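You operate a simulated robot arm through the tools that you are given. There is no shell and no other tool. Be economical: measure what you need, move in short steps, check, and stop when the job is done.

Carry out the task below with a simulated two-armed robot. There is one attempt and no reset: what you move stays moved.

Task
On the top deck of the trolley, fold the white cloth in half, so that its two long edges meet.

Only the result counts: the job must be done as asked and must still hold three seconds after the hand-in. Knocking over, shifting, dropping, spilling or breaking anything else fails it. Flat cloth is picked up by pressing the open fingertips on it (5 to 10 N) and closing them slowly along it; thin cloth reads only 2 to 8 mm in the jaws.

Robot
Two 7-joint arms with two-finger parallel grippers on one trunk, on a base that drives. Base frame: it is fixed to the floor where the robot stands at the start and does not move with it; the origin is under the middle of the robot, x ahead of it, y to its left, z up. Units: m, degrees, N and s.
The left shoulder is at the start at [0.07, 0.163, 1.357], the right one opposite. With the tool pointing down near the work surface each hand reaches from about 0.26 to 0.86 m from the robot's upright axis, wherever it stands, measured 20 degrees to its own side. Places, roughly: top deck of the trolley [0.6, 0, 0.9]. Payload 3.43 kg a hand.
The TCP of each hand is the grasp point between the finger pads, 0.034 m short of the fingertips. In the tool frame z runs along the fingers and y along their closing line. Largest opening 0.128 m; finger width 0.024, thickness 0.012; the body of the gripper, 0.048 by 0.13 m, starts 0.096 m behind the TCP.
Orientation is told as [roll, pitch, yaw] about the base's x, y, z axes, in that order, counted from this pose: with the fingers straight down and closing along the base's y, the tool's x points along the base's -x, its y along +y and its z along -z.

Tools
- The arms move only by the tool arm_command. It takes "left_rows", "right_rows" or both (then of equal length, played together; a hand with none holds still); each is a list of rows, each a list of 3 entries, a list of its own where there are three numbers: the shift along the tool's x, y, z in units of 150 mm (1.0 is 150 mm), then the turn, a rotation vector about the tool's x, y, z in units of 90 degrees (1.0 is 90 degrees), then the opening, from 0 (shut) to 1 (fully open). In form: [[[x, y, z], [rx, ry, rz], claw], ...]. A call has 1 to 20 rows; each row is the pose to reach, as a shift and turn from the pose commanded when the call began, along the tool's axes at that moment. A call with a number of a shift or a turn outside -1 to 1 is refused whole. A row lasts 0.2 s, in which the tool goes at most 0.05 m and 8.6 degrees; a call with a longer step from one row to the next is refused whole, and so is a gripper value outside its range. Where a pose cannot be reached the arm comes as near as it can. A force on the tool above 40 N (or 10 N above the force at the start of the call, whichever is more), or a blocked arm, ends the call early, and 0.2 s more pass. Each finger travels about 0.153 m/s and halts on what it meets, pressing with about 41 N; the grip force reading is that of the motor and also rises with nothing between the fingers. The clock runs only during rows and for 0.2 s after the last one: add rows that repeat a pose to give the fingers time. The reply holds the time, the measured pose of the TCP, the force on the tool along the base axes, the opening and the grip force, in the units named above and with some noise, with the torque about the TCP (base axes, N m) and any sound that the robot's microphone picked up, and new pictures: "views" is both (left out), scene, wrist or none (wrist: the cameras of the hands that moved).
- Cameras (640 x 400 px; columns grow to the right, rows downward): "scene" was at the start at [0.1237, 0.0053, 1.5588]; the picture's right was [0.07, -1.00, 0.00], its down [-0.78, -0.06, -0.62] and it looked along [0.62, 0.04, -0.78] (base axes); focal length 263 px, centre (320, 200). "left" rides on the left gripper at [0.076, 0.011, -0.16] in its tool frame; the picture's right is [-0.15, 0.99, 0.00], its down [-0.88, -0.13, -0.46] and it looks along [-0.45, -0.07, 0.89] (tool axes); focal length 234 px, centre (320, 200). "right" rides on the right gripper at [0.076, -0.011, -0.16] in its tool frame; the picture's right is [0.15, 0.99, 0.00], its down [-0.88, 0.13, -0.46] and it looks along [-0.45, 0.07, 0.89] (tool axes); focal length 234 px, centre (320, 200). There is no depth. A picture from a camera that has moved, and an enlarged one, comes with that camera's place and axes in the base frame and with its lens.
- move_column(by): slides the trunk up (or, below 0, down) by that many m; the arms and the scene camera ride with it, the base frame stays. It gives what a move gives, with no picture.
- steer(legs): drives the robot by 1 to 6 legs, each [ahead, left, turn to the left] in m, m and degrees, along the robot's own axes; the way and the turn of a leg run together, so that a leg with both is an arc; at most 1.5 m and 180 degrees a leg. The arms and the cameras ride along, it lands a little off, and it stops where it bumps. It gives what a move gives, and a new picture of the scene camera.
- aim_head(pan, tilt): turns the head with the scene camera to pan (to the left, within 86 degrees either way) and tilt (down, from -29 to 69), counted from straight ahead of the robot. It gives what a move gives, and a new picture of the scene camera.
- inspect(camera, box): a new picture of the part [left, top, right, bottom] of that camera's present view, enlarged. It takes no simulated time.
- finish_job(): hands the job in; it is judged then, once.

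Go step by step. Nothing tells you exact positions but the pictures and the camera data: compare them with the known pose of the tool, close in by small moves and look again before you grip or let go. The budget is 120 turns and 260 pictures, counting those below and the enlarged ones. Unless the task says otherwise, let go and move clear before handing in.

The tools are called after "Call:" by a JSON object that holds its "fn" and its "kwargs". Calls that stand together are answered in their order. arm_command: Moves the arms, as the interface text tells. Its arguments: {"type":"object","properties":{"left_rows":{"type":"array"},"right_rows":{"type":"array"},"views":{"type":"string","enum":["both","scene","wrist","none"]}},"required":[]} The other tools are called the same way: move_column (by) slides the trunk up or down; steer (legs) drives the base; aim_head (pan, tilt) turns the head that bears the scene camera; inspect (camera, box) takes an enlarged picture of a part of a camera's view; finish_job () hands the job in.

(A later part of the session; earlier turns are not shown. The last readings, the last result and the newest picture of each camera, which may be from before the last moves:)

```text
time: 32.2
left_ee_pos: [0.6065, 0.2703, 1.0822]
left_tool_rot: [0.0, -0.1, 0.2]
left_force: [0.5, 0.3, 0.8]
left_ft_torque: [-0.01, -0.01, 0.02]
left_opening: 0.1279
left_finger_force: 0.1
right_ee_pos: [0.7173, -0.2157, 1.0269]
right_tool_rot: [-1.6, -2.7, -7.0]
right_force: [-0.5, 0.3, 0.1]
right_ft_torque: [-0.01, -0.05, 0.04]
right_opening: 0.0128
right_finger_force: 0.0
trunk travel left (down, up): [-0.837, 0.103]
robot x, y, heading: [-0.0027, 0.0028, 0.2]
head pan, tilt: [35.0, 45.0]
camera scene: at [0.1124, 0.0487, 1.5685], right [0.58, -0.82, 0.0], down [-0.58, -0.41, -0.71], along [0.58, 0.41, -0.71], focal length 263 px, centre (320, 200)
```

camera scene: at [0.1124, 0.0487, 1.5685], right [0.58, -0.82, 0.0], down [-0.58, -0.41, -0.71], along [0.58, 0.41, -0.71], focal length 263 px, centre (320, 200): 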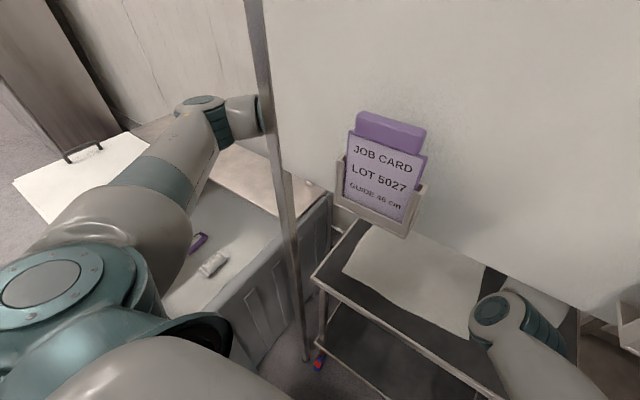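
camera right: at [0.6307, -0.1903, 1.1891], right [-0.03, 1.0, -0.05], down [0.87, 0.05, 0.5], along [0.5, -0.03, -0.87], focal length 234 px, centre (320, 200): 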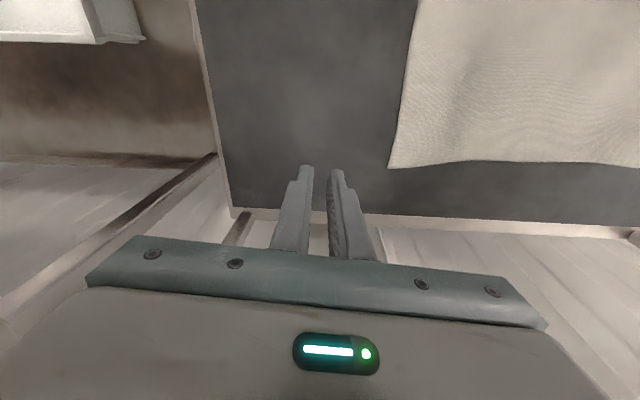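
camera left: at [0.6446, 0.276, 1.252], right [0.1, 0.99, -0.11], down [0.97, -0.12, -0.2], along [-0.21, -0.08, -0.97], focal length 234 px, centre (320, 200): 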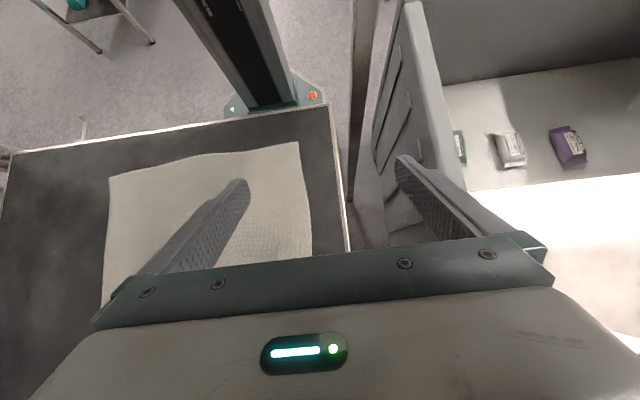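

The post is rigid and the torso has recovered. New idea for the right arm: with the trunk up, its elbow should clear the deck, so it can reach under the board with fingers tilted forward. I'll move the left hand outward, then tilt the right fingers forward.

Call:
{"fn": "arm_command", "kwargs": {"left_rows": [[[0, 0.2, 0], [0, 0, 0], 1], [[0, 0.4, 0], [0, 0, 0], 1], [[0, 0.6, 0], [0, 0, 0], 1], [[0, 0.8, 0], [0, 0, 0], 1], [[0, 0.8, 0], [0, 0, 0], 1]], "right_rows": [[[0.03, 0, 0], [0, -0.09, 0.02], 0.1], [[0.06, 0, 0], [0, -0.18, 0.04], 0.1], [[0.1, 0, 0], [0, -0.27, 0.04], 0.1], [[0.15, 0, 0], [0, -0.36, 0.04], 0.1], [[0.2, 0, 0], [0, -0.44, 0.04], 0.1]], "views": "none"}}

Call:
{"fn": "aim_head", "kwargs": {"pan": 0, "tilt": 52}}

```text
time: 33.5
left_ee_pos: [0.6044, 0.3873, 1.0795]
left_tool_rot: [0.1, 0.0, 0.3]
left_force: [0.5, 0.5, 0.2]
left_ft_torque: [0.05, -0.02, 0.0]
left_opening: 0.128
left_finger_force: 0.0
right_ee_pos: [0.6997, -0.3037, 1.0495]
right_tool_rot: [-10.0, -45.4, -7.8]
right_force: [-0.2, 0.2, 0.4]
right_ft_torque: [0.01, 0.0, -0.01]
right_opening: 0.0129
right_finger_force: 0.1
trunk travel left (down, up): [-0.837, 0.103]
robot x, y, heading: [-0.0009, 0.0017, 0.3]
head pan, tilt: [35.0, 45.0]
stopped in row 5 (right hand): the arm was blocked; the commanded pose is now the measured one
```

```text
time: 34.5
left_ee_pos: [0.606, 0.3896, 1.0803]
left_tool_rot: [0.0, -0.1, 0.1]
left_force: [-0.2, -0.3, 0.9]
left_ft_torque: [-0.02, -0.01, -0.01]
left_opening: 0.1279
left_finger_force: 0.0
right_ee_pos: [0.702, -0.3018, 1.0512]
right_tool_rot: [-10.1, -45.5, -7.8]
right_force: [0.0, 0.5, 0.6]
right_ft_torque: [0.0, 0.02, 0.01]
right_opening: 0.0127
right_finger_force: 0.2
trunk travel left (down, up): [-0.837, 0.103]
robot x, y, heading: [-0.0019, 0.0026, 0.2]
head pan, tilt: [0.0, 52.0]
camera scene: at [0.1218, 0.0011, 1.5589], right [0.0, -1.0, 0.0], down [-0.79, 0.0, -0.62], along [0.62, 0.0, -0.79], focal length 263 px, centre (320, 200)
```

scene: 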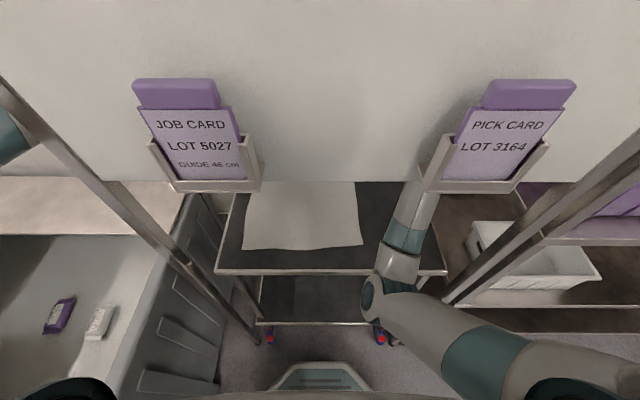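

It's blocked again, with the right elbow hanging close to the trolley's near rim. I'll zoom in there.

Call:
{"fn": "inspect", "kwargs": {"camera": "scene", "box": [320, 160, 480, 340]}}

Call:
{"fn": "inspect", "kwargs": {"camera": "right", "box": [0, 0, 640, 400]}}

```text
2.22 times, centred on (400, 250) of scene
camera zoom: at [0.1218, 0.0011, 1.5589], right [0.0, -1.0, 0.0], down [-0.79, 0.0, -0.62], along [0.62, 0.0, -0.79], focal length 585 px, centre (142, 89)
```

zoom: 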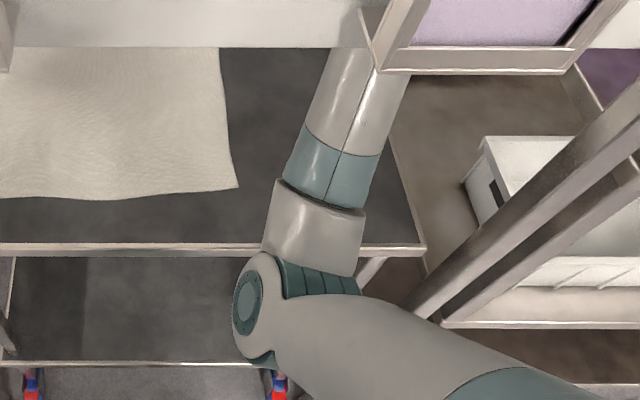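

```text
1.00 times, centred on (320, 200) of right (not enlarged: the box is as wide or as high as the picture)
camera zoom: at [0.5372, -0.2629, 1.1092], right [0.15, 0.96, -0.23], down [0.34, 0.16, 0.93], along [0.93, -0.22, -0.3], focal length 234 px, centre (320, 200)
```

zoom: 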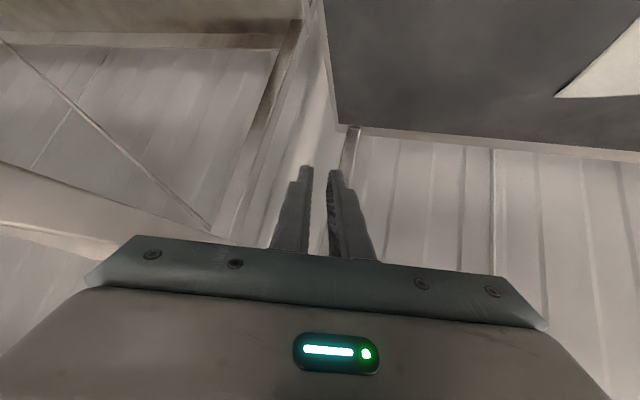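

The forearm is resting on the near rim, so I'll raise the trunk a little, bring the hand inward, then raise it further.

Call:
{"fn": "move_column", "kwargs": {"by": 0.04}}

Call:
{"fn": "arm_command", "kwargs": {"right_rows": [[[0, 0.1, 0], [-0.03, 0, 0], 0.1], [[0, 0.2, 0], [-0.06, 0, 0], 0.1], [[0, 0.35, 0], [-0.1, 0, 0], 0.1], [[0, 0.5, 0], [-0.1, 0, 0], 0.1]], "views": "none"}}

Call:
{"fn": "move_column", "kwargs": {"by": 0.06}}

Call:
{"fn": "aim_head", "kwargs": {"pan": 0, "tilt": 58}}

```text
time: 35.3
left_ee_pos: [0.6046, 0.3889, 1.12]
left_tool_rot: [0.1, 0.0, 0.1]
left_force: [-0.1, -0.4, -0.5]
left_ft_torque: [0.04, 0.01, -0.04]
left_opening: 0.1283
left_finger_force: 0.0
right_ee_pos: [0.701, -0.3025, 1.0904]
right_tool_rot: [-10.1, -45.3, -7.8]
right_force: [1.5, 0.6, -0.2]
right_ft_torque: [-0.03, 0.01, 0.01]
right_opening: 0.0128
right_finger_force: 0.1
trunk travel left (down, up): [-0.877, 0.063]
robot x, y, heading: [-0.003, 0.0031, 0.1]
head pan, tilt: [0.0, 52.0]
```

```text
time: 36.3
left_ee_pos: [0.6056, 0.3898, 1.1206]
left_tool_rot: [0.0, 0.0, 0.1]
left_force: [0.1, 0.1, 0.2]
left_ft_torque: [-0.03, -0.02, -0.02]
left_opening: 0.1278
left_finger_force: 0.1
right_ee_pos: [0.7249, -0.2509, 1.0884]
right_tool_rot: [-3.5, -46.4, -7.1]
right_force: [0.6, -0.1, -0.4]
right_ft_torque: [0.0, 0.0, -0.03]
right_opening: 0.0128
right_finger_force: 0.1
trunk travel left (down, up): [-0.877, 0.063]
robot x, y, heading: [-0.0046, 0.0019, 0.3]
head pan, tilt: [0.0, 52.0]
```

```text
time: 37.3
left_ee_pos: [0.6047, 0.3888, 1.1813]
left_tool_rot: [-0.1, 0.1, 0.3]
left_force: [0.1, -0.2, 0.4]
left_ft_torque: [0.02, 0.01, -0.01]
left_opening: 0.1278
left_finger_force: 0.1
right_ee_pos: [0.725, -0.2522, 1.1479]
right_tool_rot: [-3.7, -46.3, -7.0]
right_force: [0.6, 0.1, 0.5]
right_ft_torque: [-0.02, 0.02, 0.02]
right_opening: 0.0128
right_finger_force: 0.0
trunk travel left (down, up): [-0.937, 0.003]
robot x, y, heading: [-0.0008, -0.0006, 0.2]
head pan, tilt: [0.0, 52.0]
```

```text
time: 38.0
left_ee_pos: [0.6058, 0.3886, 1.1805]
left_tool_rot: [0.0, 0.0, 0.1]
left_force: [0.1, -0.5, 0.2]
left_ft_torque: [0.01, -0.02, -0.01]
left_opening: 0.1281
left_finger_force: 0.0
right_ee_pos: [0.7231, -0.2523, 1.1464]
right_tool_rot: [-3.6, -46.2, -6.9]
right_force: [0.3, -0.4, 0.0]
right_ft_torque: [0.02, 0.01, 0.0]
right_opening: 0.0128
right_finger_force: 0.0
trunk travel left (down, up): [-0.937, 0.003]
robot x, y, heading: [0.0014, 0.0018, -0.1]
head pan, tilt: [0.0, 58.0]
camera scene: at [0.116, 0.0012, 1.6513], right [0.0, -1.0, 0.0], down [-0.85, 0.0, -0.53], along [0.53, 0.0, -0.85], focal length 263 px, centre (320, 200)
```

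scene: 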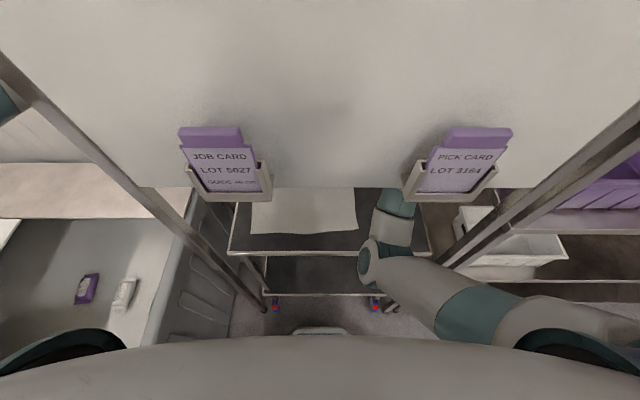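

The elbow is clear now. I'll move the tilted right hand down, back and inward over the deck.

Call:
{"fn": "arm_command", "kwargs": {"right_rows": [[[0.14, 0.11, -0.02], [0, 0, 0], 0.1], [[0.28, 0.22, -0.04], [0, 0, 0], 0.1], [[0.42, 0.33, -0.06], [0, 0, 0], 0.1], [[0.56, 0.44, -0.08], [0, 0, 0], 0.1], [[0.7, 0.55, -0.1], [0, 0, 0], 0.1], [[0.84, 0.67, -0.11], [0, 0, 0], 0.1]], "views": "both"}}

```text
time: 38.8
left_ee_pos: [0.6045, 0.3882, 1.1805]
left_tool_rot: [0.0, 0.0, 0.3]
left_force: [0.4, 0.9, -0.4]
left_ft_torque: [-0.02, -0.04, -0.03]
left_opening: 0.1278
left_finger_force: 0.2
right_ee_pos: [0.7022, -0.2592, 1.1441]
right_tool_rot: [-12.3, -50.5, -3.1]
right_force: [-0.7, -0.2, 0.7]
right_ft_torque: [-0.04, 0.03, 0.0]
right_opening: 0.0128
right_finger_force: 0.1
trunk travel left (down, up): [-0.937, 0.003]
robot x, y, heading: [0.0018, 0.005, 0.1]
head pan, tilt: [0.0, 58.0]
stopped in row 4 (right hand): the arm was blocked; the commanded pose is now the measured one
camera scene: at [0.1158, 0.0016, 1.6514], right [0.0, -1.0, 0.0], down [-0.85, 0.0, -0.53], along [0.53, 0.0, -0.85], focal length 263 px, centre (320, 200)
camera right: at [0.5339, -0.229, 1.1879], right [0.12, 0.96, -0.25], down [0.25, 0.21, 0.94], along [0.96, -0.18, -0.22], focal length 234 px, centre (320, 200)
```

scene: 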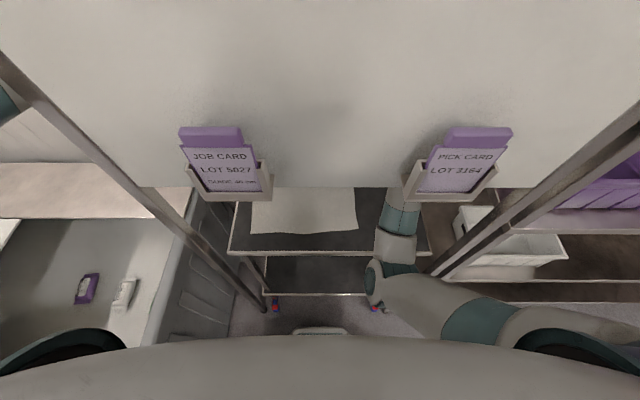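
right: 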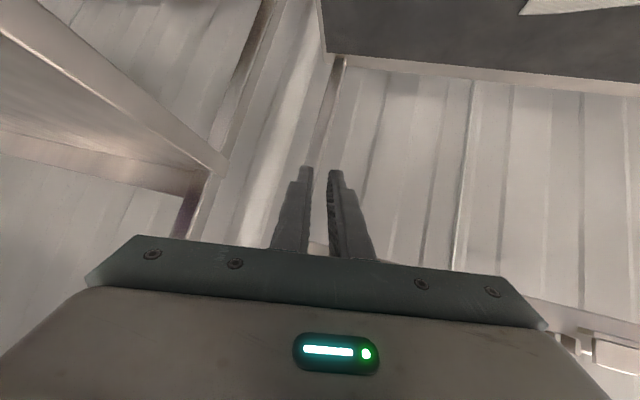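

There's no visible contact this time, so the right arm is boxed in by its own posture. I'll back the robot out from under the board, re-pose the arms in free space and come back in. First the left hand goes outward so it clears the post.

Call:
{"fn": "arm_command", "kwargs": {"left_rows": [[[0, 0.2, 0], [0, 0, 0], 0.2], [[0, 0.4, 0], [0, 0, 0], 0.2], [[0, 0.6, 0], [0, 0, 0], 0.2], [[0, 0.8, 0], [0, 0, 0], 0.2], [[0, 1, 0], [0, 0, 0], 0.2]], "views": "none"}}

Call:
{"fn": "aim_head", "kwargs": {"pan": 45, "tilt": 45}}

Call:
{"fn": "aim_head", "kwargs": {"pan": -40, "tilt": 50}}

```text
time: 40.0
left_ee_pos: [0.6053, 0.5405, 1.1809]
left_tool_rot: [0.0, 0.0, 0.1]
left_force: [-0.5, -0.5, -0.3]
left_ft_torque: [0.01, -0.01, 0.0]
left_opening: 0.0256
left_finger_force: 0.1
right_ee_pos: [0.7032, -0.2602, 1.1449]
right_tool_rot: [-12.2, -50.4, -3.2]
right_force: [-0.1, 0.2, -0.2]
right_ft_torque: [-0.02, -0.05, -0.01]
right_opening: 0.0129
right_finger_force: 0.0
trunk travel left (down, up): [-0.937, 0.003]
robot x, y, heading: [-0.0039, 0.0005, 0.2]
head pan, tilt: [0.0, 58.0]
```

```text
time: 41.2
left_ee_pos: [0.6054, 0.5386, 1.1802]
left_tool_rot: [0.1, 0.0, 0.2]
left_force: [0.2, -0.5, -0.1]
left_ft_torque: [0.01, 0.0, -0.01]
left_opening: 0.0257
left_finger_force: 0.3
right_ee_pos: [0.704, -0.2608, 1.1443]
right_tool_rot: [-12.2, -50.4, -3.3]
right_force: [0.3, 0.2, -0.1]
right_ft_torque: [0.01, 0.01, 0.0]
right_opening: 0.0127
right_finger_force: 0.1
trunk travel left (down, up): [-0.937, 0.003]
robot x, y, heading: [-0.0014, 0.001, 0.2]
head pan, tilt: [45.0, 45.0]
camera scene: at [0.1042, 0.0587, 1.6684], right [0.71, -0.71, 0.0], down [-0.5, -0.5, -0.71], along [0.5, 0.5, -0.71], focal length 263 px, centre (320, 200)
```

scene: 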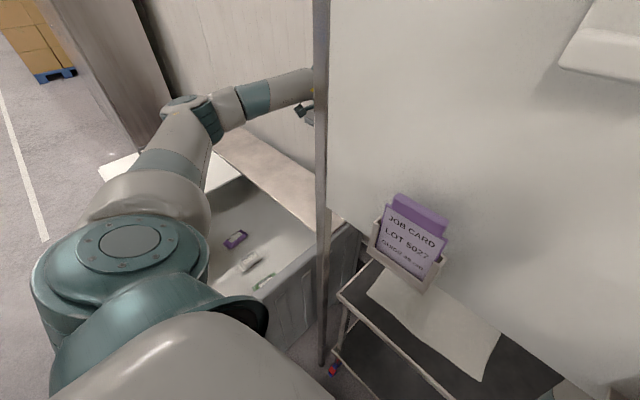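

```text
time: 42.8
left_ee_pos: [0.606, 0.5388, 1.1802]
left_tool_rot: [-0.1, 0.0, 0.2]
left_force: [-0.3, -0.4, -0.5]
left_ft_torque: [-0.01, -0.02, 0.01]
left_opening: 0.0254
left_finger_force: 0.0
right_ee_pos: [0.7028, -0.261, 1.1441]
right_tool_rot: [-12.2, -50.3, -3.2]
right_force: [0.6, 0.0, -0.6]
right_ft_torque: [0.01, -0.02, 0.01]
right_opening: 0.0124
right_finger_force: 0.0
trunk travel left (down, up): [-0.937, 0.003]
robot x, y, heading: [-0.0065, 0.0007, 0.2]
head pan, tilt: [-40.0, 50.0]
camera scene: at [0.106, -0.0484, 1.6616], right [-0.64, -0.77, 0.0], down [-0.59, 0.49, -0.64], along [0.49, -0.41, -0.77], focal length 263 px, centre (320, 200)
```

scene: 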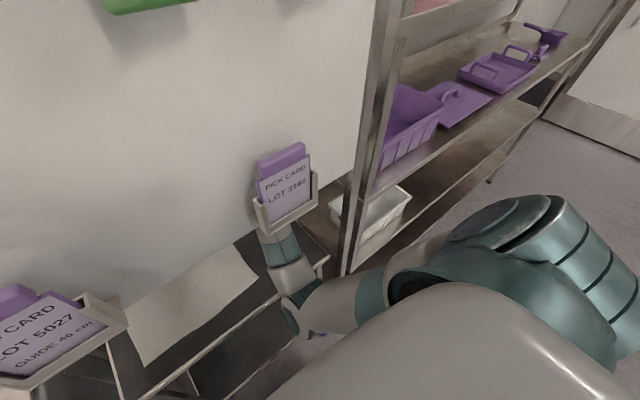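

Before backing out, the right wrist has to pass below the board at z 1.28, so I'll flatten the hand until the fingers point nearly straight ahead, which lowers the wrist.

Call:
{"fn": "arm_command", "kwargs": {"right_rows": [[[0, 0, 0], [0.02, -0.09, 0], 0.1], [[0, 0, 0], [0.04, -0.18, 0], 0.1], [[0, 0, 0], [0.06, -0.27, 0], 0.1], [[0, 0, 0], [0.08, -0.36, 0], 0.1]], "views": "scene"}}

```text
time: 44.0
left_ee_pos: [0.6064, 0.5387, 1.1801]
left_tool_rot: [-0.1, 0.1, 0.0]
left_force: [-0.7, 0.1, 0.0]
left_ft_torque: [0.02, -0.04, -0.04]
left_opening: 0.0256
left_finger_force: 0.1
right_ee_pos: [0.7062, -0.2957, 1.1573]
right_tool_rot: [-78.7, -75.2, 57.4]
right_force: [-0.7, 0.2, -0.3]
right_ft_torque: [-0.04, -0.01, 0.02]
right_opening: 0.0128
right_finger_force: 0.0
trunk travel left (down, up): [-0.937, 0.003]
robot x, y, heading: [-0.0014, -0.0004, 0.1]
head pan, tilt: [-40.0, 50.0]
stopped in row 4 (right hand): the arm was blocked; the commanded pose is now the measured one
camera scene: at [0.106, -0.0487, 1.6615], right [-0.64, -0.77, 0.0], down [-0.59, 0.49, -0.64], along [0.49, -0.41, -0.77], focal length 263 px, centre (320, 200)
```

scene: 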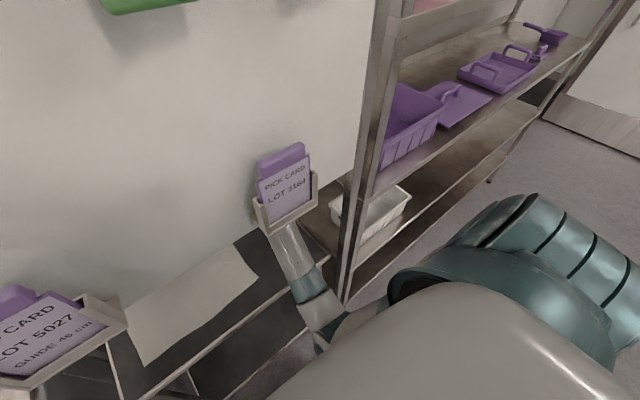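

Call:
{"fn": "aim_head", "kwargs": {"pan": -20, "tilt": 62}}

Call:
{"fn": "inspect", "kwargs": {"camera": "right", "box": [0, 0, 640, 400]}}

```text
time: 44.8
left_ee_pos: [0.6059, 0.54, 1.1814]
left_tool_rot: [0.0, 0.0, 0.2]
left_force: [0.1, -0.5, -0.6]
left_ft_torque: [-0.01, 0.0, -0.01]
left_opening: 0.0258
left_finger_force: 0.0
right_ee_pos: [0.7064, -0.2947, 1.1577]
right_tool_rot: [-78.5, -75.2, 57.4]
right_force: [0.5, 0.8, -0.3]
right_ft_torque: [0.01, 0.02, 0.01]
right_opening: 0.0127
right_finger_force: 0.0
trunk travel left (down, up): [-0.937, 0.003]
robot x, y, heading: [0.0002, 0.0024, 0.1]
head pan, tilt: [-20.0, 62.0]
camera scene: at [0.1073, -0.0209, 1.6467], right [-0.34, -0.94, 0.0], down [-0.83, 0.3, -0.47], along [0.44, -0.16, -0.88], focal length 263 px, centre (320, 200)
```

scene: 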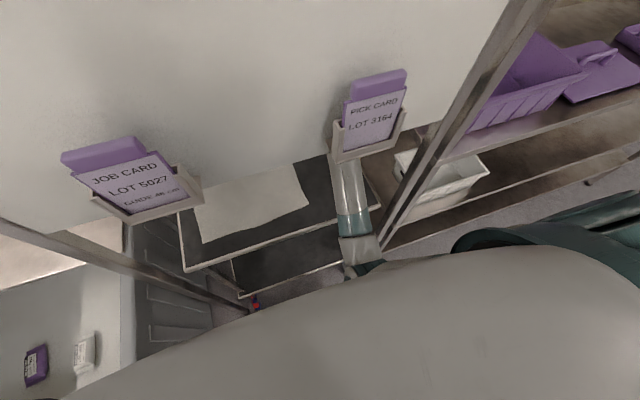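

```text
1.00 times, centred on (320, 200) of right (not enlarged: the box is as wide or as high as the picture)
camera zoom: at [0.5435, -0.2637, 1.0955], right [0.32, 0.86, -0.39], down [-0.26, 0.47, 0.84], along [0.91, -0.17, 0.37], focal length 234 px, centre (320, 200)
```

zoom: 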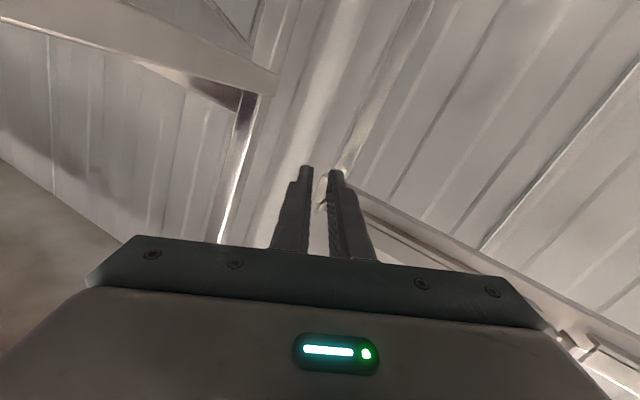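

The fingers now point forward with the wrist low, so the arm can slide out under the board. I'll shift the base 5 cm left for post clearance, then back out.

Call:
{"fn": "steer", "kwargs": {"legs": [[0, 0.05, 0], [-0.3, 0, 0]]}}

```text
time: 47.4
left_ee_pos: [0.3074, 0.5846, 1.1792]
left_tool_rot: [0.1, 0.1, -0.1]
left_force: [-0.1, 0.3, 0.2]
left_ft_torque: [0.03, 0.02, -0.04]
left_opening: 0.0259
left_finger_force: 0.1
right_ee_pos: [0.403, -0.2491, 1.1568]
right_tool_rot: [-78.3, -75.2, 56.9]
right_force: [1.4, 0.1, -0.9]
right_ft_torque: [-0.01, -0.04, 0.0]
right_opening: 0.0127
right_finger_force: 0.0
trunk travel left (down, up): [-0.937, 0.003]
robot x, y, heading: [-0.3015, 0.0489, -0.1]
head pan, tilt: [-20.0, 62.0]
camera scene: at [-0.1945, 0.0288, 1.6465], right [-0.34, -0.94, 0.0], down [-0.83, 0.3, -0.47], along [0.44, -0.16, -0.88], focal length 263 px, centre (320, 200)
```

scene: 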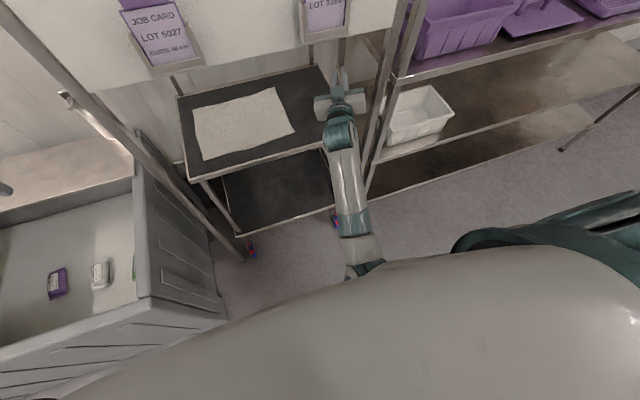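

Clear so far, and the deck and cloth are fully visible. I'll back up further into free space.

Call:
{"fn": "steer", "kwargs": {"legs": [[-0.4, 0, 0]]}}

Call:
{"fn": "aim_head", "kwargs": {"pan": 0, "tilt": 40}}

```text
time: 49.9
left_ee_pos: [-0.1012, 0.5888, 1.1799]
left_tool_rot: [0.0, 0.1, 0.0]
left_force: [0.1, -0.9, 0.4]
left_ft_torque: [0.01, 0.01, 0.02]
left_opening: 0.0259
left_finger_force: 0.1
right_ee_pos: [-0.0013, -0.2452, 1.1565]
right_tool_rot: [-78.4, -75.1, 57.2]
right_force: [0.4, 0.7, -1.1]
right_ft_torque: [0.0, 0.02, -0.01]
right_opening: 0.0129
right_finger_force: 0.1
trunk travel left (down, up): [-0.937, 0.003]
robot x, y, heading: [-0.7042, 0.0513, -0.1]
head pan, tilt: [-20.0, 62.0]
camera scene: at [-0.5992, 0.0292, 1.6465], right [-0.34, -0.94, 0.0], down [-0.83, 0.3, -0.47], along [0.44, -0.16, -0.88], focal length 263 px, centre (320, 200)
```

scene: 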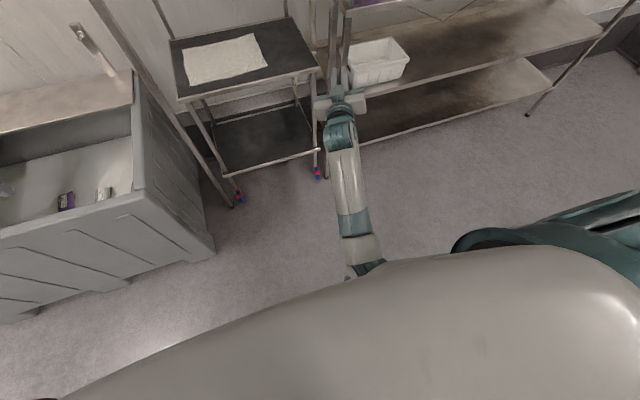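

```text
time: 50.7
left_ee_pos: [-0.1025, 0.5885, 1.1805]
left_tool_rot: [-0.1, -0.1, 0.1]
left_force: [0.1, -0.5, 0.4]
left_ft_torque: [-0.01, -0.01, 0.0]
left_opening: 0.0254
left_finger_force: 0.1
right_ee_pos: [-0.0015, -0.2461, 1.1576]
right_tool_rot: [-78.7, -75.2, 57.5]
right_force: [0.3, -0.5, -0.1]
right_ft_torque: [0.03, 0.01, 0.02]
right_opening: 0.0129
right_finger_force: 0.1
trunk travel left (down, up): [-0.937, 0.003]
robot x, y, heading: [-0.7126, 0.0488, 0.2]
head pan, tilt: [0.0, 40.0]
camera scene: at [-0.577, 0.051, 1.6757], right [0.0, -1.0, 0.0], down [-0.64, 0.0, -0.77], along [0.77, 0.0, -0.64], focal length 263 px, centre (320, 200)
```

scene: 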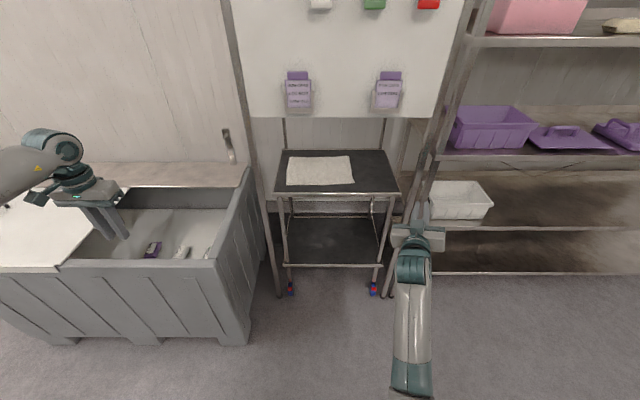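

Now there's free space and a full overview: trolley, board on two posts, shelf on the right, tub on the left. I'll re-pose the right arm here, turning the tool back to vertical while moving the hand outward and down so the elbow swings out.

Call:
{"fn": "arm_command", "kwargs": {"right_rows": [[[0.06, -0.064, 0.033], [-0.025, 0.077, -0.006], 0.1], [[0.12, -0.128, 0.067], [-0.05, 0.153, -0.011], 0.1], [[0.18, -0.192, 0.1], [-0.075, 0.23, -0.017], 0.1], [[0.24, -0.257, 0.133], [-0.1, 0.307, -0.023], 0.1], [[0.3, -0.32, 0.167], [-0.125, 0.383, -0.028], 0.1], [[0.36, -0.385, 0.2], [-0.15, 0.46, -0.034], 0.1], [[0.42, -0.45, 0.233], [-0.175, 0.537, -0.04], 0.1], [[0.48, -0.513, 0.267], [-0.2, 0.613, -0.045], 0.1], [[0.54, -0.577, 0.3], [-0.225, 0.69, -0.051], 0.1], [[0.6, -0.64, 0.333], [-0.25, 0.767, -0.057], 0.1], [[0.66, -0.705, 0.367], [-0.275, 0.843, -0.062], 0.1], [[0.72, -0.77, 0.4], [-0.3, 0.92, -0.068], 0.1]], "views": "scene"}}

```text
time: 53.3
left_ee_pos: [-0.1016, 0.5882, 1.1798]
left_tool_rot: [0.0, 0.0, 0.2]
left_force: [-0.1, 0.5, 0.0]
left_ft_torque: [-0.01, 0.0, 0.0]
left_opening: 0.0253
left_finger_force: 0.1
right_ee_pos: [0.0001, -0.3961, 1.078]
right_tool_rot: [-0.1, 0.1, 0.4]
right_force: [0.2, 0.0, -0.8]
right_ft_torque: [0.0, 0.02, 0.0]
right_opening: 0.0127
right_finger_force: 0.1
trunk travel left (down, up): [-0.937, 0.003]
robot x, y, heading: [-0.711, 0.0536, 0.1]
head pan, tilt: [0.0, 40.0]
camera scene: at [-0.5752, 0.0503, 1.6756], right [0.0, -1.0, 0.0], down [-0.64, 0.0, -0.77], along [0.77, 0.0, -0.64], focal length 263 px, centre (320, 200)
```

scene: 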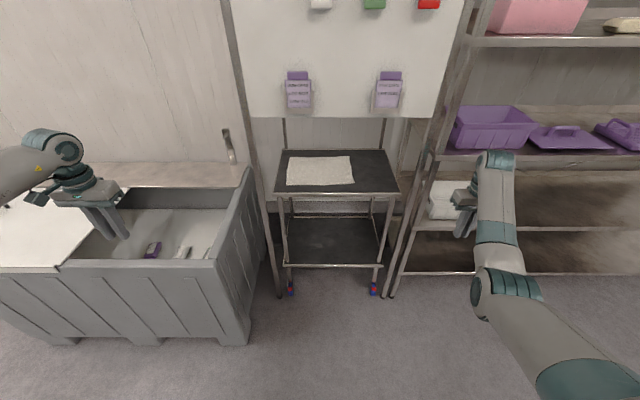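

Now the right elbow is outside and the tool is vertical. I'll bring the hand inward to the working pose and watch the elbow.

Call:
{"fn": "arm_command", "kwargs": {"right_rows": [[[0.114, 0.143, 0.076], [0, 0, 0], 0.1], [[0.229, 0.286, 0.15], [0, 0, 0], 0.1], [[0.343, 0.43, 0.227], [0, 0, 0], 0.1], [[0.457, 0.57, 0.3], [0, 0, 0], 0.1], [[0.571, 0.714, 0.379], [0, 0, 0], 0.1], [[0.686, 0.857, 0.454], [0, 0, 0], 0.1], [[0.8, 1, 0.53], [0, 0, 0], 0.1]], "views": "scene"}}

Call:
{"fn": "arm_command", "kwargs": {"right_rows": [[[0.1, 0.143, 0], [0, 0, 0], 0.1], [[0.2, 0.286, 0], [0, 0, 0], 0.1], [[0.3, 0.43, 0], [0, 0, 0], 0.1], [[0.4, 0.57, 0], [0, 0, 0], 0.1], [[0.5, 0.714, 0], [0, 0, 0], 0.1], [[0.6, 0.857, 0], [0, 0, 0], 0.1], [[0.7, 1, 0], [0, 0, 0], 0.1]], "views": "scene"}}

```text
time: 54.9
left_ee_pos: [-0.1032, 0.588, 1.1802]
left_tool_rot: [-0.1, 0.0, 0.0]
left_force: [-0.4, 0.4, -0.8]
left_ft_torque: [0.05, -0.02, 0.02]
left_opening: 0.0257
left_finger_force: 0.1
right_ee_pos: [-0.1233, -0.245, 0.9984]
right_tool_rot: [-0.3, 0.0, 0.3]
right_force: [-0.2, -0.5, 0.5]
right_ft_torque: [0.03, 0.0, -0.02]
right_opening: 0.0128
right_finger_force: 0.1
trunk travel left (down, up): [-0.937, 0.003]
robot x, y, heading: [-0.7135, 0.0515, -0.1]
head pan, tilt: [0.0, 40.0]
camera scene: at [-0.5771, 0.0517, 1.6758], right [0.0, -1.0, 0.0], down [-0.64, 0.0, -0.77], along [0.77, 0.0, -0.64], focal length 263 px, centre (320, 200)
```

scene: 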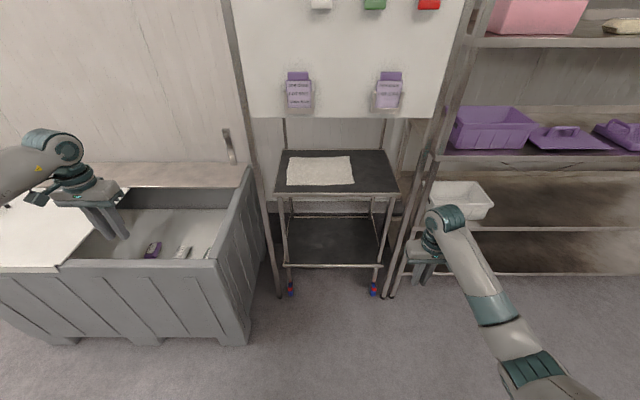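

```text
time: 56.5
left_ee_pos: [-0.1008, 0.5878, 1.1787]
left_tool_rot: [-0.1, 0.0, 0.1]
left_force: [0.2, 0.5, 0.2]
left_ft_torque: [-0.01, 0.01, 0.0]
left_opening: 0.0257
left_finger_force: 0.0
right_ee_pos: [-0.2267, -0.0977, 0.9963]
right_tool_rot: [-0.3, 0.0, 0.3]
right_force: [-0.1, 0.7, -0.5]
right_ft_torque: [-0.01, 0.03, 0.0]
right_opening: 0.0129
right_finger_force: 0.1
trunk travel left (down, up): [-0.937, 0.003]
robot x, y, heading: [-0.7121, 0.0511, 0.2]
head pan, tilt: [0.0, 40.0]
camera scene: at [-0.5765, 0.0519, 1.6757], right [0.0, -1.0, 0.0], down [-0.64, 0.0, -0.77], along [0.77, 0.0, -0.64], focal length 263 px, centre (320, 200)
```

scene: 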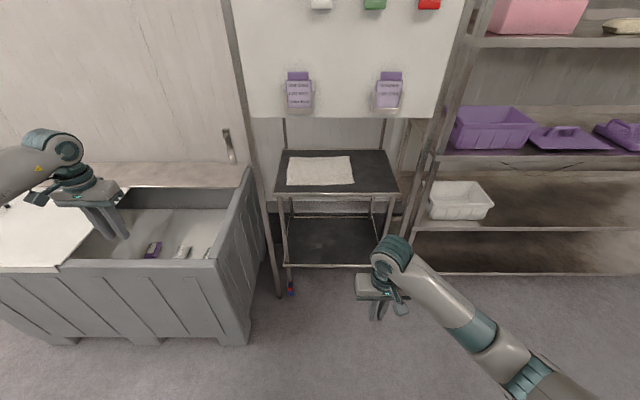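

The right arm now has a good posture: elbow outside and low, and its forearm should fit between the post and the board. I'll bring the left hand to the mirrored pose.

Call:
{"fn": "arm_command", "kwargs": {"left_rows": [[[0.06, -0.143, 0.09], [0, 0, 0], 0.2], [[0.12, -0.286, 0.17], [0, 0, 0], 0.2], [[0.18, -0.43, 0.26], [0, 0, 0], 0.2], [[0.24, -0.57, 0.35], [0, 0, 0], 0.2], [[0.3, -0.714, 0.43], [0, 0, 0], 0.2], [[0.36, -0.857, 0.52], [0, 0, 0], 0.2], [[0.42, -1, 0.6], [0, 0, 0], 0.2]], "views": "none"}}

Call:
{"fn": "arm_command", "kwargs": {"left_rows": [[[0.06, -0.2, 0.09], [0, 0, 0], 0.2], [[0.12, -0.4, 0.17], [0, 0, 0], 0.2], [[0.18, -0.6, 0.26], [0, 0, 0], 0.2], [[0.24, -0.8, 0.35], [0, 0, 0], 0.2], [[0.3, -1, 0.43], [0, 0, 0], 0.2], [[0.42, -1, 0.6], [0, 0, 0], 0.2]], "views": "none"}}

Call:
{"fn": "arm_command", "kwargs": {"left_rows": [[[0, -0.2, 0], [0, 0, 0], 0.2], [[0, -0.4, 0], [0, 0, 0], 0.2], [[0, -0.55, 0], [0, 0, 0], 0.2]], "views": "none"}}

Call:
{"fn": "aim_head", "kwargs": {"pan": 0, "tilt": 60}}

```text
time: 58.1
left_ee_pos: [-0.1644, 0.437, 1.0903]
left_tool_rot: [0.0, 0.0, 0.1]
left_force: [0.5, -1.1, -0.5]
left_ft_torque: [0.02, -0.02, 0.01]
left_opening: 0.0254
left_finger_force: 0.1
right_ee_pos: [-0.2265, -0.099, 0.9975]
right_tool_rot: [-0.3, 0.0, 0.3]
right_force: [-0.1, -0.3, 0.5]
right_ft_torque: [-0.02, 0.01, 0.0]
right_opening: 0.0129
right_finger_force: 0.0
trunk travel left (down, up): [-0.937, 0.003]
robot x, y, heading: [-0.7106, 0.0486, 0.1]
head pan, tilt: [0.0, 40.0]
```

```text
time: 59.5
left_ee_pos: [-0.2278, 0.2885, 1.0014]
left_tool_rot: [0.0, 0.0, 0.1]
left_force: [0.0, -0.8, 0.5]
left_ft_torque: [-0.02, 0.01, 0.0]
left_opening: 0.0257
left_finger_force: 0.0
right_ee_pos: [-0.2273, -0.0982, 0.9982]
right_tool_rot: [-0.3, 0.1, 0.3]
right_force: [0.4, 0.6, 0.5]
right_ft_torque: [-0.02, 0.0, 0.01]
right_opening: 0.0131
right_finger_force: 0.1
trunk travel left (down, up): [-0.937, 0.003]
robot x, y, heading: [-0.7149, 0.0521, 0.1]
head pan, tilt: [0.0, 40.0]
```

```text
time: 60.3
left_ee_pos: [-0.2279, 0.2055, 1.001]
left_tool_rot: [0.1, 0.0, 0.2]
left_force: [0.0, 0.2, -0.9]
left_ft_torque: [0.0, -0.01, 0.04]
left_opening: 0.0256
left_finger_force: 0.0
right_ee_pos: [-0.2259, -0.098, 0.9971]
right_tool_rot: [-0.2, 0.1, 0.4]
right_force: [0.4, -0.3, 0.3]
right_ft_torque: [0.01, -0.01, -0.02]
right_opening: 0.0128
right_finger_force: 0.0
trunk travel left (down, up): [-0.937, 0.003]
robot x, y, heading: [-0.7112, 0.0466, -0.2]
head pan, tilt: [0.0, 40.0]
```

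```text
time: 61.2
left_ee_pos: [-0.2266, 0.2051, 1.0027]
left_tool_rot: [0.0, 0.0, 0.1]
left_force: [-0.4, -0.3, 0.7]
left_ft_torque: [0.02, -0.01, 0.02]
left_opening: 0.0256
left_finger_force: 0.0
right_ee_pos: [-0.2261, -0.0991, 0.9971]
right_tool_rot: [-0.3, 0.0, 0.3]
right_force: [-0.2, 0.1, 0.6]
right_ft_torque: [0.02, -0.03, 0.05]
right_opening: 0.0131
right_finger_force: 0.0
trunk travel left (down, up): [-0.937, 0.003]
robot x, y, heading: [-0.7098, 0.0492, 0.2]
head pan, tilt: [0.0, 60.0]
camera scene: at [-0.5946, 0.0511, 1.649], right [0.0, -1.0, 0.0], down [-0.87, 0.0, -0.5], along [0.5, 0.0, -0.87], focal length 263 px, centre (320, 200)
```

scene: 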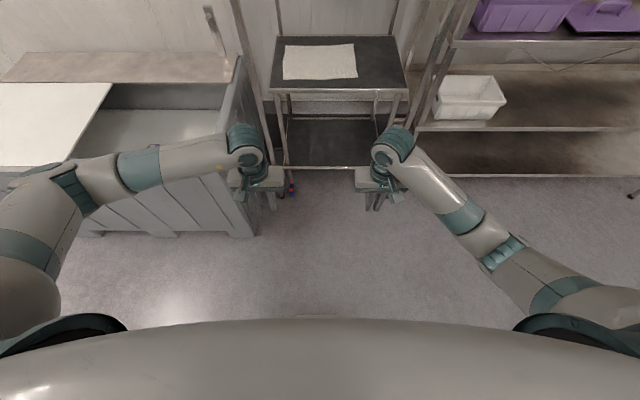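

The left elbow sits too high and too far forward, at about (0.37, 0.45), and would meet the post. I'll take the left arm through the fingers-forward loop that fixed the right one.

Call:
{"fn": "arm_command", "kwargs": {"left_rows": [[[-0.083, 0, -0.083], [0, -0.077, 0], 0.2], [[-0.167, 0, -0.167], [0, -0.153, 0], 0.2], [[-0.25, 0, -0.25], [0, -0.23, 0], 0.2], [[-0.333, 0, -0.333], [0, -0.307, 0], 0.2], [[-0.417, 0, -0.417], [0, -0.383, 0], 0.2], [[-0.5, 0, -0.5], [0, -0.46, 0], 0.2], [[-0.583, 0, -0.583], [0, -0.537, 0], 0.2], [[-0.667, 0, -0.667], [0, -0.613, 0], 0.2], [[-0.75, 0, -0.75], [0, -0.69, 0], 0.2], [[-0.833, 0, -0.833], [0, -0.767, 0], 0.2], [[-0.917, 0, -0.917], [0, -0.843, 0], 0.2], [[-1, 0, -1], [0, -0.92, 0], 0.2]], "views": "scene"}}

```text
time: 63.8
left_ee_pos: [-0.0936, 0.1159, 1.2073]
left_tool_rot: [2.8, -81.3, 0.5]
left_force: [-0.4, 0.3, 0.3]
left_ft_torque: [0.03, 0.0, -0.04]
left_opening: 0.0254
left_finger_force: 0.1
left hand out of reach, approached as far as the arm can: row 7, 8, 9, 10, 11, 12
right_ee_pos: [-0.2266, -0.0986, 0.9967]
right_tool_rot: [-0.3, 0.0, 0.4]
right_force: [0.3, 0.0, 0.2]
right_ft_torque: [-0.03, -0.02, 0.01]
right_opening: 0.0128
right_finger_force: 0.1
trunk travel left (down, up): [-0.937, 0.003]
robot x, y, heading: [-0.7092, 0.0496, 0.3]
head pan, tilt: [0.0, 60.0]
camera scene: at [-0.5956, 0.0522, 1.6491], right [0.0, -1.0, 0.0], down [-0.87, 0.0, -0.5], along [0.5, 0.0, -0.87], focal length 263 px, centre (320, 200)
```

scene: 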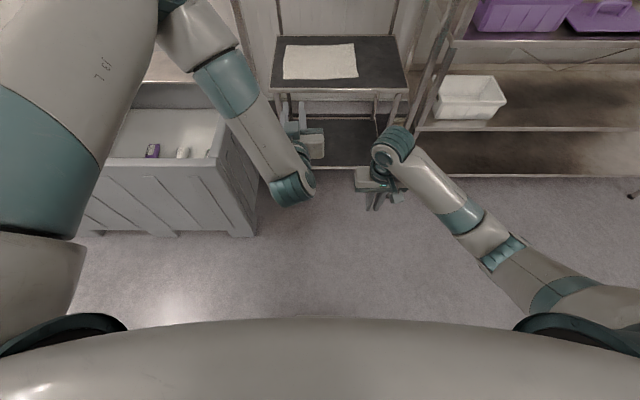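

That raised the left elbow instead. I'll undo it outward, then let the left arm hang down at the robot's side so its elbow ends up low.

Call:
{"fn": "arm_command", "kwargs": {"left_rows": [[[0.08, 0.083, -0.075], [0, 0.075, 0], 0.2], [[0.16, 0.167, -0.15], [0, 0.15, 0], 0.2], [[0.24, 0.25, -0.225], [0, 0.225, 0], 0.2], [[0.32, 0.333, -0.3], [0, 0.3, 0], 0.2], [[0.4, 0.417, -0.375], [0, 0.375, 0], 0.2], [[0.475, 0.5, -0.45], [0, 0.45, 0], 0.2], [[0.55, 0.583, -0.525], [0, 0.525, 0], 0.2], [[0.63, 0.667, -0.6], [0, 0.6, 0], 0.2], [[0.71, 0.75, -0.675], [0, 0.675, 0], 0.2], [[0.79, 0.833, -0.75], [0, 0.75, 0], 0.2], [[0.87, 0.917, -0.825], [0, 0.825, 0], 0.2], [[0.95, 1, -0.9], [0, 0.9, 0], 0.2]], "views": "none"}}

Call:
{"fn": "arm_command", "kwargs": {"left_rows": [[[0, 0.2, 0.2], [0, 0, 0], 0.2], [[0, 0.4, 0.4], [0, 0, 0], 0.2], [[0, 0.6, 0.6], [0, 0, 0], 0.2], [[0, 0.8, 0.8], [0, 0, 0], 0.2], [[0, 1, 1], [0, 0, 0], 0.2]], "views": "none"}}

Call:
{"fn": "arm_command", "kwargs": {"left_rows": [[[0.1, 0.05, 0.2], [0, 0, 0], 0.2], [[0.2, 0.1, 0.4], [0, 0, 0], 0.2], [[0.3, 0.15, 0.6], [0, 0, 0], 0.2], [[0.4, 0.2, 0.8], [0, 0, 0], 0.2], [[0.5, 0.25, 1], [0, 0, 0], 0.2]], "views": "none"}}

Call:
{"fn": "aim_head", "kwargs": {"pan": 40, "tilt": 55}}

```text
time: 66.4
left_ee_pos: [-0.2552, 0.2568, 1.0883]
left_tool_rot: [0.4, 0.0, 3.2]
left_force: [-0.6, 0.2, -0.1]
left_ft_torque: [-0.01, 0.0, 0.01]
left_opening: 0.0255
left_finger_force: 0.0
right_ee_pos: [-0.2259, -0.099, 0.9982]
right_tool_rot: [-0.2, -0.1, 0.2]
right_force: [0.5, 1.1, -0.6]
right_ft_torque: [-0.02, 0.0, -0.01]
right_opening: 0.0131
right_finger_force: 0.0
trunk travel left (down, up): [-0.937, 0.003]
robot x, y, heading: [-0.7099, 0.0516, 0.1]
head pan, tilt: [0.0, 60.0]
```

```text
time: 67.6
left_ee_pos: [-0.2667, 0.407, 0.9399]
left_tool_rot: [0.4, -0.2, 3.2]
left_force: [0.3, -0.4, 0.4]
left_ft_torque: [-0.03, -0.01, 0.02]
left_opening: 0.0256
left_finger_force: 0.1
right_ee_pos: [-0.2271, -0.0983, 0.9985]
right_tool_rot: [-0.4, -0.1, 0.3]
right_force: [0.0, -0.1, 0.0]
right_ft_torque: [0.03, -0.02, 0.0]
right_opening: 0.0129
right_finger_force: 0.1
trunk travel left (down, up): [-0.937, 0.003]
robot x, y, heading: [-0.7086, 0.0508, 0.1]
head pan, tilt: [0.0, 60.0]
```

```text
time: 68.8
left_ee_pos: [-0.3397, 0.444, 0.7894]
left_tool_rot: [0.5, -0.1, 3.2]
left_force: [0.2, -0.3, -0.5]
left_ft_torque: [-0.06, 0.04, 0.01]
left_opening: 0.0257
left_finger_force: 0.1
right_ee_pos: [-0.2272, -0.0986, 0.9983]
right_tool_rot: [-0.2, 0.0, 0.3]
right_force: [0.4, -0.8, 1.0]
right_ft_torque: [0.03, 0.03, 0.0]
right_opening: 0.0129
right_finger_force: 0.0
trunk travel left (down, up): [-0.937, 0.003]
robot x, y, heading: [-0.7097, 0.0526, 0.1]
head pan, tilt: [0.0, 60.0]
```

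```text
time: 69.8
left_ee_pos: [-0.34, 0.4418, 0.791]
left_tool_rot: [0.4, -0.1, 3.2]
left_force: [-0.1, -0.9, 0.6]
left_ft_torque: [-0.04, 0.01, 0.03]
left_opening: 0.0253
left_finger_force: 0.1
right_ee_pos: [-0.2259, -0.0991, 0.9981]
right_tool_rot: [-0.2, 0.0, 0.3]
right_force: [-0.6, 0.1, 0.0]
right_ft_torque: [0.0, -0.01, 0.03]
right_opening: 0.0127
right_finger_force: 0.0
trunk travel left (down, up): [-0.937, 0.003]
robot x, y, heading: [-0.7092, 0.0487, 0.1]
head pan, tilt: [40.0, 55.0]
camera scene: at [-0.6063, 0.0975, 1.655], right [0.64, -0.77, 0.0], down [-0.63, -0.53, -0.57], along [0.44, 0.37, -0.82], focal length 263 px, centre (320, 200)
```

scene: 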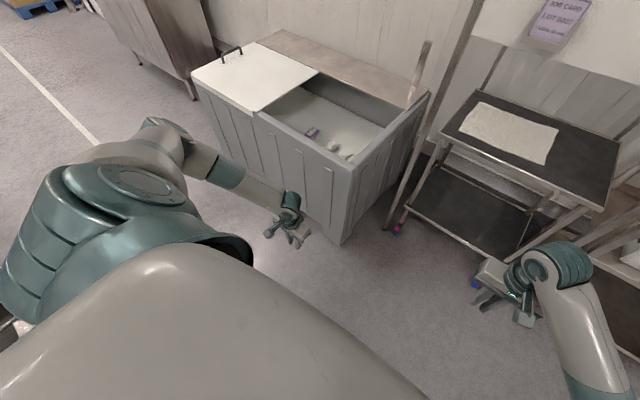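

The left elbow is still fairly high, so I'll go lower toward a straight, hanging arm.

Call:
{"fn": "arm_command", "kwargs": {"left_rows": [[[0.1, 0.07, 0.2], [0, 0, 0], 0.2], [[0.2, 0.14, 0.4], [0, 0, 0], 0.2], [[0.3, 0.2, 0.6], [0, 0, 0], 0.2], [[0.4, 0.27, 0.8], [0, 0, 0], 0.2], [[0.5, 0.33, 1], [0, 0, 0], 0.2]], "views": "none"}}

Call:
{"fn": "arm_command", "kwargs": {"left_rows": [[[0.1, 0, 0.2], [0, 0, 0], 0.2], [[0.2, 0, 0.4], [0, 0, 0], 0.2], [[0.3, 0, 0.6], [0, 0, 0], 0.2], [[0.4, 0, 0.8], [0, 0, 0], 0.2], [[0.5, 0, 1], [0, 0, 0], 0.2]], "views": "scene"}}

```text
time: 71.0
left_ee_pos: [-0.4178, 0.4859, 0.6389]
left_tool_rot: [0.5, -0.1, 3.2]
left_force: [0.4, 0.7, 0.5]
left_ft_torque: [0.03, -0.01, 0.01]
left_opening: 0.0255
left_finger_force: 0.1
right_ee_pos: [-0.2281, -0.0993, 0.999]
right_tool_rot: [-0.3, 0.0, 0.4]
right_force: [-0.9, 0.2, -0.2]
right_ft_torque: [0.02, 0.03, -0.03]
right_opening: 0.013
right_finger_force: 0.0
trunk travel left (down, up): [-0.937, 0.003]
robot x, y, heading: [-0.7078, 0.0499, 0.2]
head pan, tilt: [40.0, 55.0]
```

```text
time: 72.2
left_ee_pos: [-0.4958, 0.4805, 0.505]
left_tool_rot: [0.4, -0.2, 3.1]
left_force: [0.6, -0.3, -0.5]
left_ft_torque: [-0.04, 0.02, 0.0]
left_opening: 0.0255
left_finger_force: 0.0
left hand out of reach, approached as far as the arm can: row 5
right_ee_pos: [-0.2267, -0.0992, 0.9979]
right_tool_rot: [-0.3, 0.0, 0.4]
right_force: [0.3, -0.1, -0.3]
right_ft_torque: [0.04, -0.01, 0.01]
right_opening: 0.0126
right_finger_force: 0.1
trunk travel left (down, up): [-0.937, 0.003]
robot x, y, heading: [-0.7077, 0.0553, 0.0]
head pan, tilt: [40.0, 55.0]
camera scene: at [-0.6069, 0.0968, 1.6552], right [0.64, -0.76, 0.0], down [-0.63, -0.53, -0.57], along [0.44, 0.37, -0.82], focal length 263 px, centre (320, 200)
```

scene: 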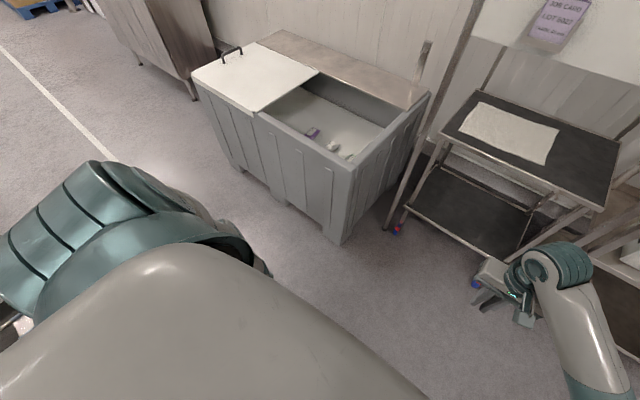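

The arm is straight and hanging. Now I'll raise the hand forward and inward again, hoping the elbow stays low.

Call:
{"fn": "arm_command", "kwargs": {"left_rows": [[[-0.1, -0.1, -0.2], [0, 0, 0], 0.2], [[-0.25, -0.2, -0.4], [0, 0, 0], 0.2], [[-0.4, -0.3, -0.6], [0, 0, 0], 0.2], [[-0.55, -0.4, -0.8], [0, 0, 0], 0.2], [[-0.7, -0.5, -1], [0, 0, 0], 0.2]], "views": "scene"}}

Call:
{"fn": "arm_command", "kwargs": {"left_rows": [[[-0.14, -0.1, -0.2], [0, 0, 0], 0.2], [[-0.28, -0.2, -0.4], [0, 0, 0], 0.2], [[-0.42, -0.3, -0.6], [0, 0, 0], 0.2], [[-0.56, -0.4, -0.8], [0, 0, 0], 0.2], [[-0.7, -0.5, -1], [0, 0, 0], 0.2]], "views": "scene"}}

```text
time: 73.4
left_ee_pos: [-0.3885, 0.4098, 0.6545]
left_tool_rot: [0.5, -0.1, 3.2]
left_force: [0.5, -0.2, -0.5]
left_ft_torque: [0.01, 0.02, 0.02]
left_opening: 0.0254
left_finger_force: 0.0
right_ee_pos: [-0.227, -0.0999, 0.9982]
right_tool_rot: [-0.3, 0.0, 0.4]
right_force: [0.1, 0.5, 0.0]
right_ft_torque: [0.01, 0.04, 0.01]
right_opening: 0.0128
right_finger_force: 0.0
trunk travel left (down, up): [-0.937, 0.003]
robot x, y, heading: [-0.7119, 0.0462, 0.4]
head pan, tilt: [40.0, 55.0]
camera scene: at [-0.606, 0.0969, 1.655], right [0.64, -0.76, 0.0], down [-0.63, -0.53, -0.57], along [0.44, 0.37, -0.82], focal length 263 px, centre (320, 200)
```

scene: 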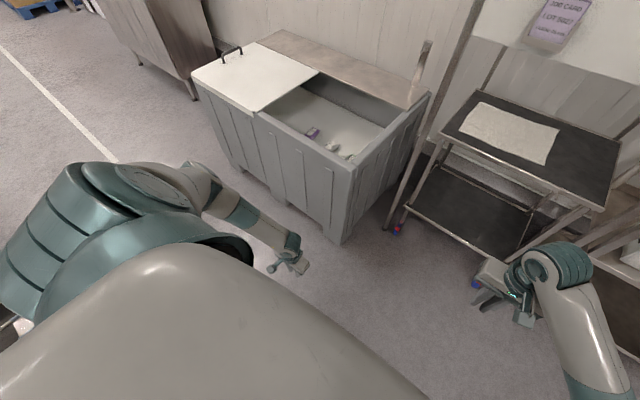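

```text
time: 74.6
left_ee_pos: [-0.2816, 0.338, 0.8037]
left_tool_rot: [0.5, -0.1, 3.2]
left_force: [0.2, 0.2, 0.5]
left_ft_torque: [0.02, 0.03, 0.01]
left_opening: 0.0255
left_finger_force: 0.1
right_ee_pos: [-0.2261, -0.0996, 0.9967]
right_tool_rot: [-0.2, 0.2, 0.4]
right_force: [0.5, 0.3, -1.1]
right_ft_torque: [-0.01, 0.0, 0.01]
right_opening: 0.0124
right_finger_force: 0.0
trunk travel left (down, up): [-0.937, 0.003]
robot x, y, heading: [-0.7079, 0.0507, 0.0]
head pan, tilt: [40.0, 55.0]
camera scene: at [-0.6055, 0.0964, 1.655], right [0.64, -0.76, 0.0], down [-0.63, -0.53, -0.57], along [0.44, 0.37, -0.82], focal length 263 px, centre (320, 200)
```

scene: 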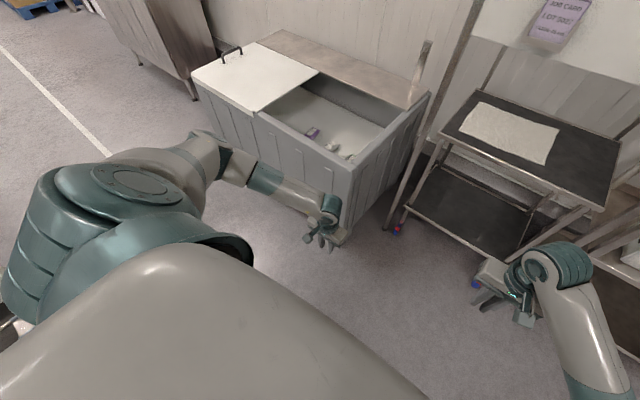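

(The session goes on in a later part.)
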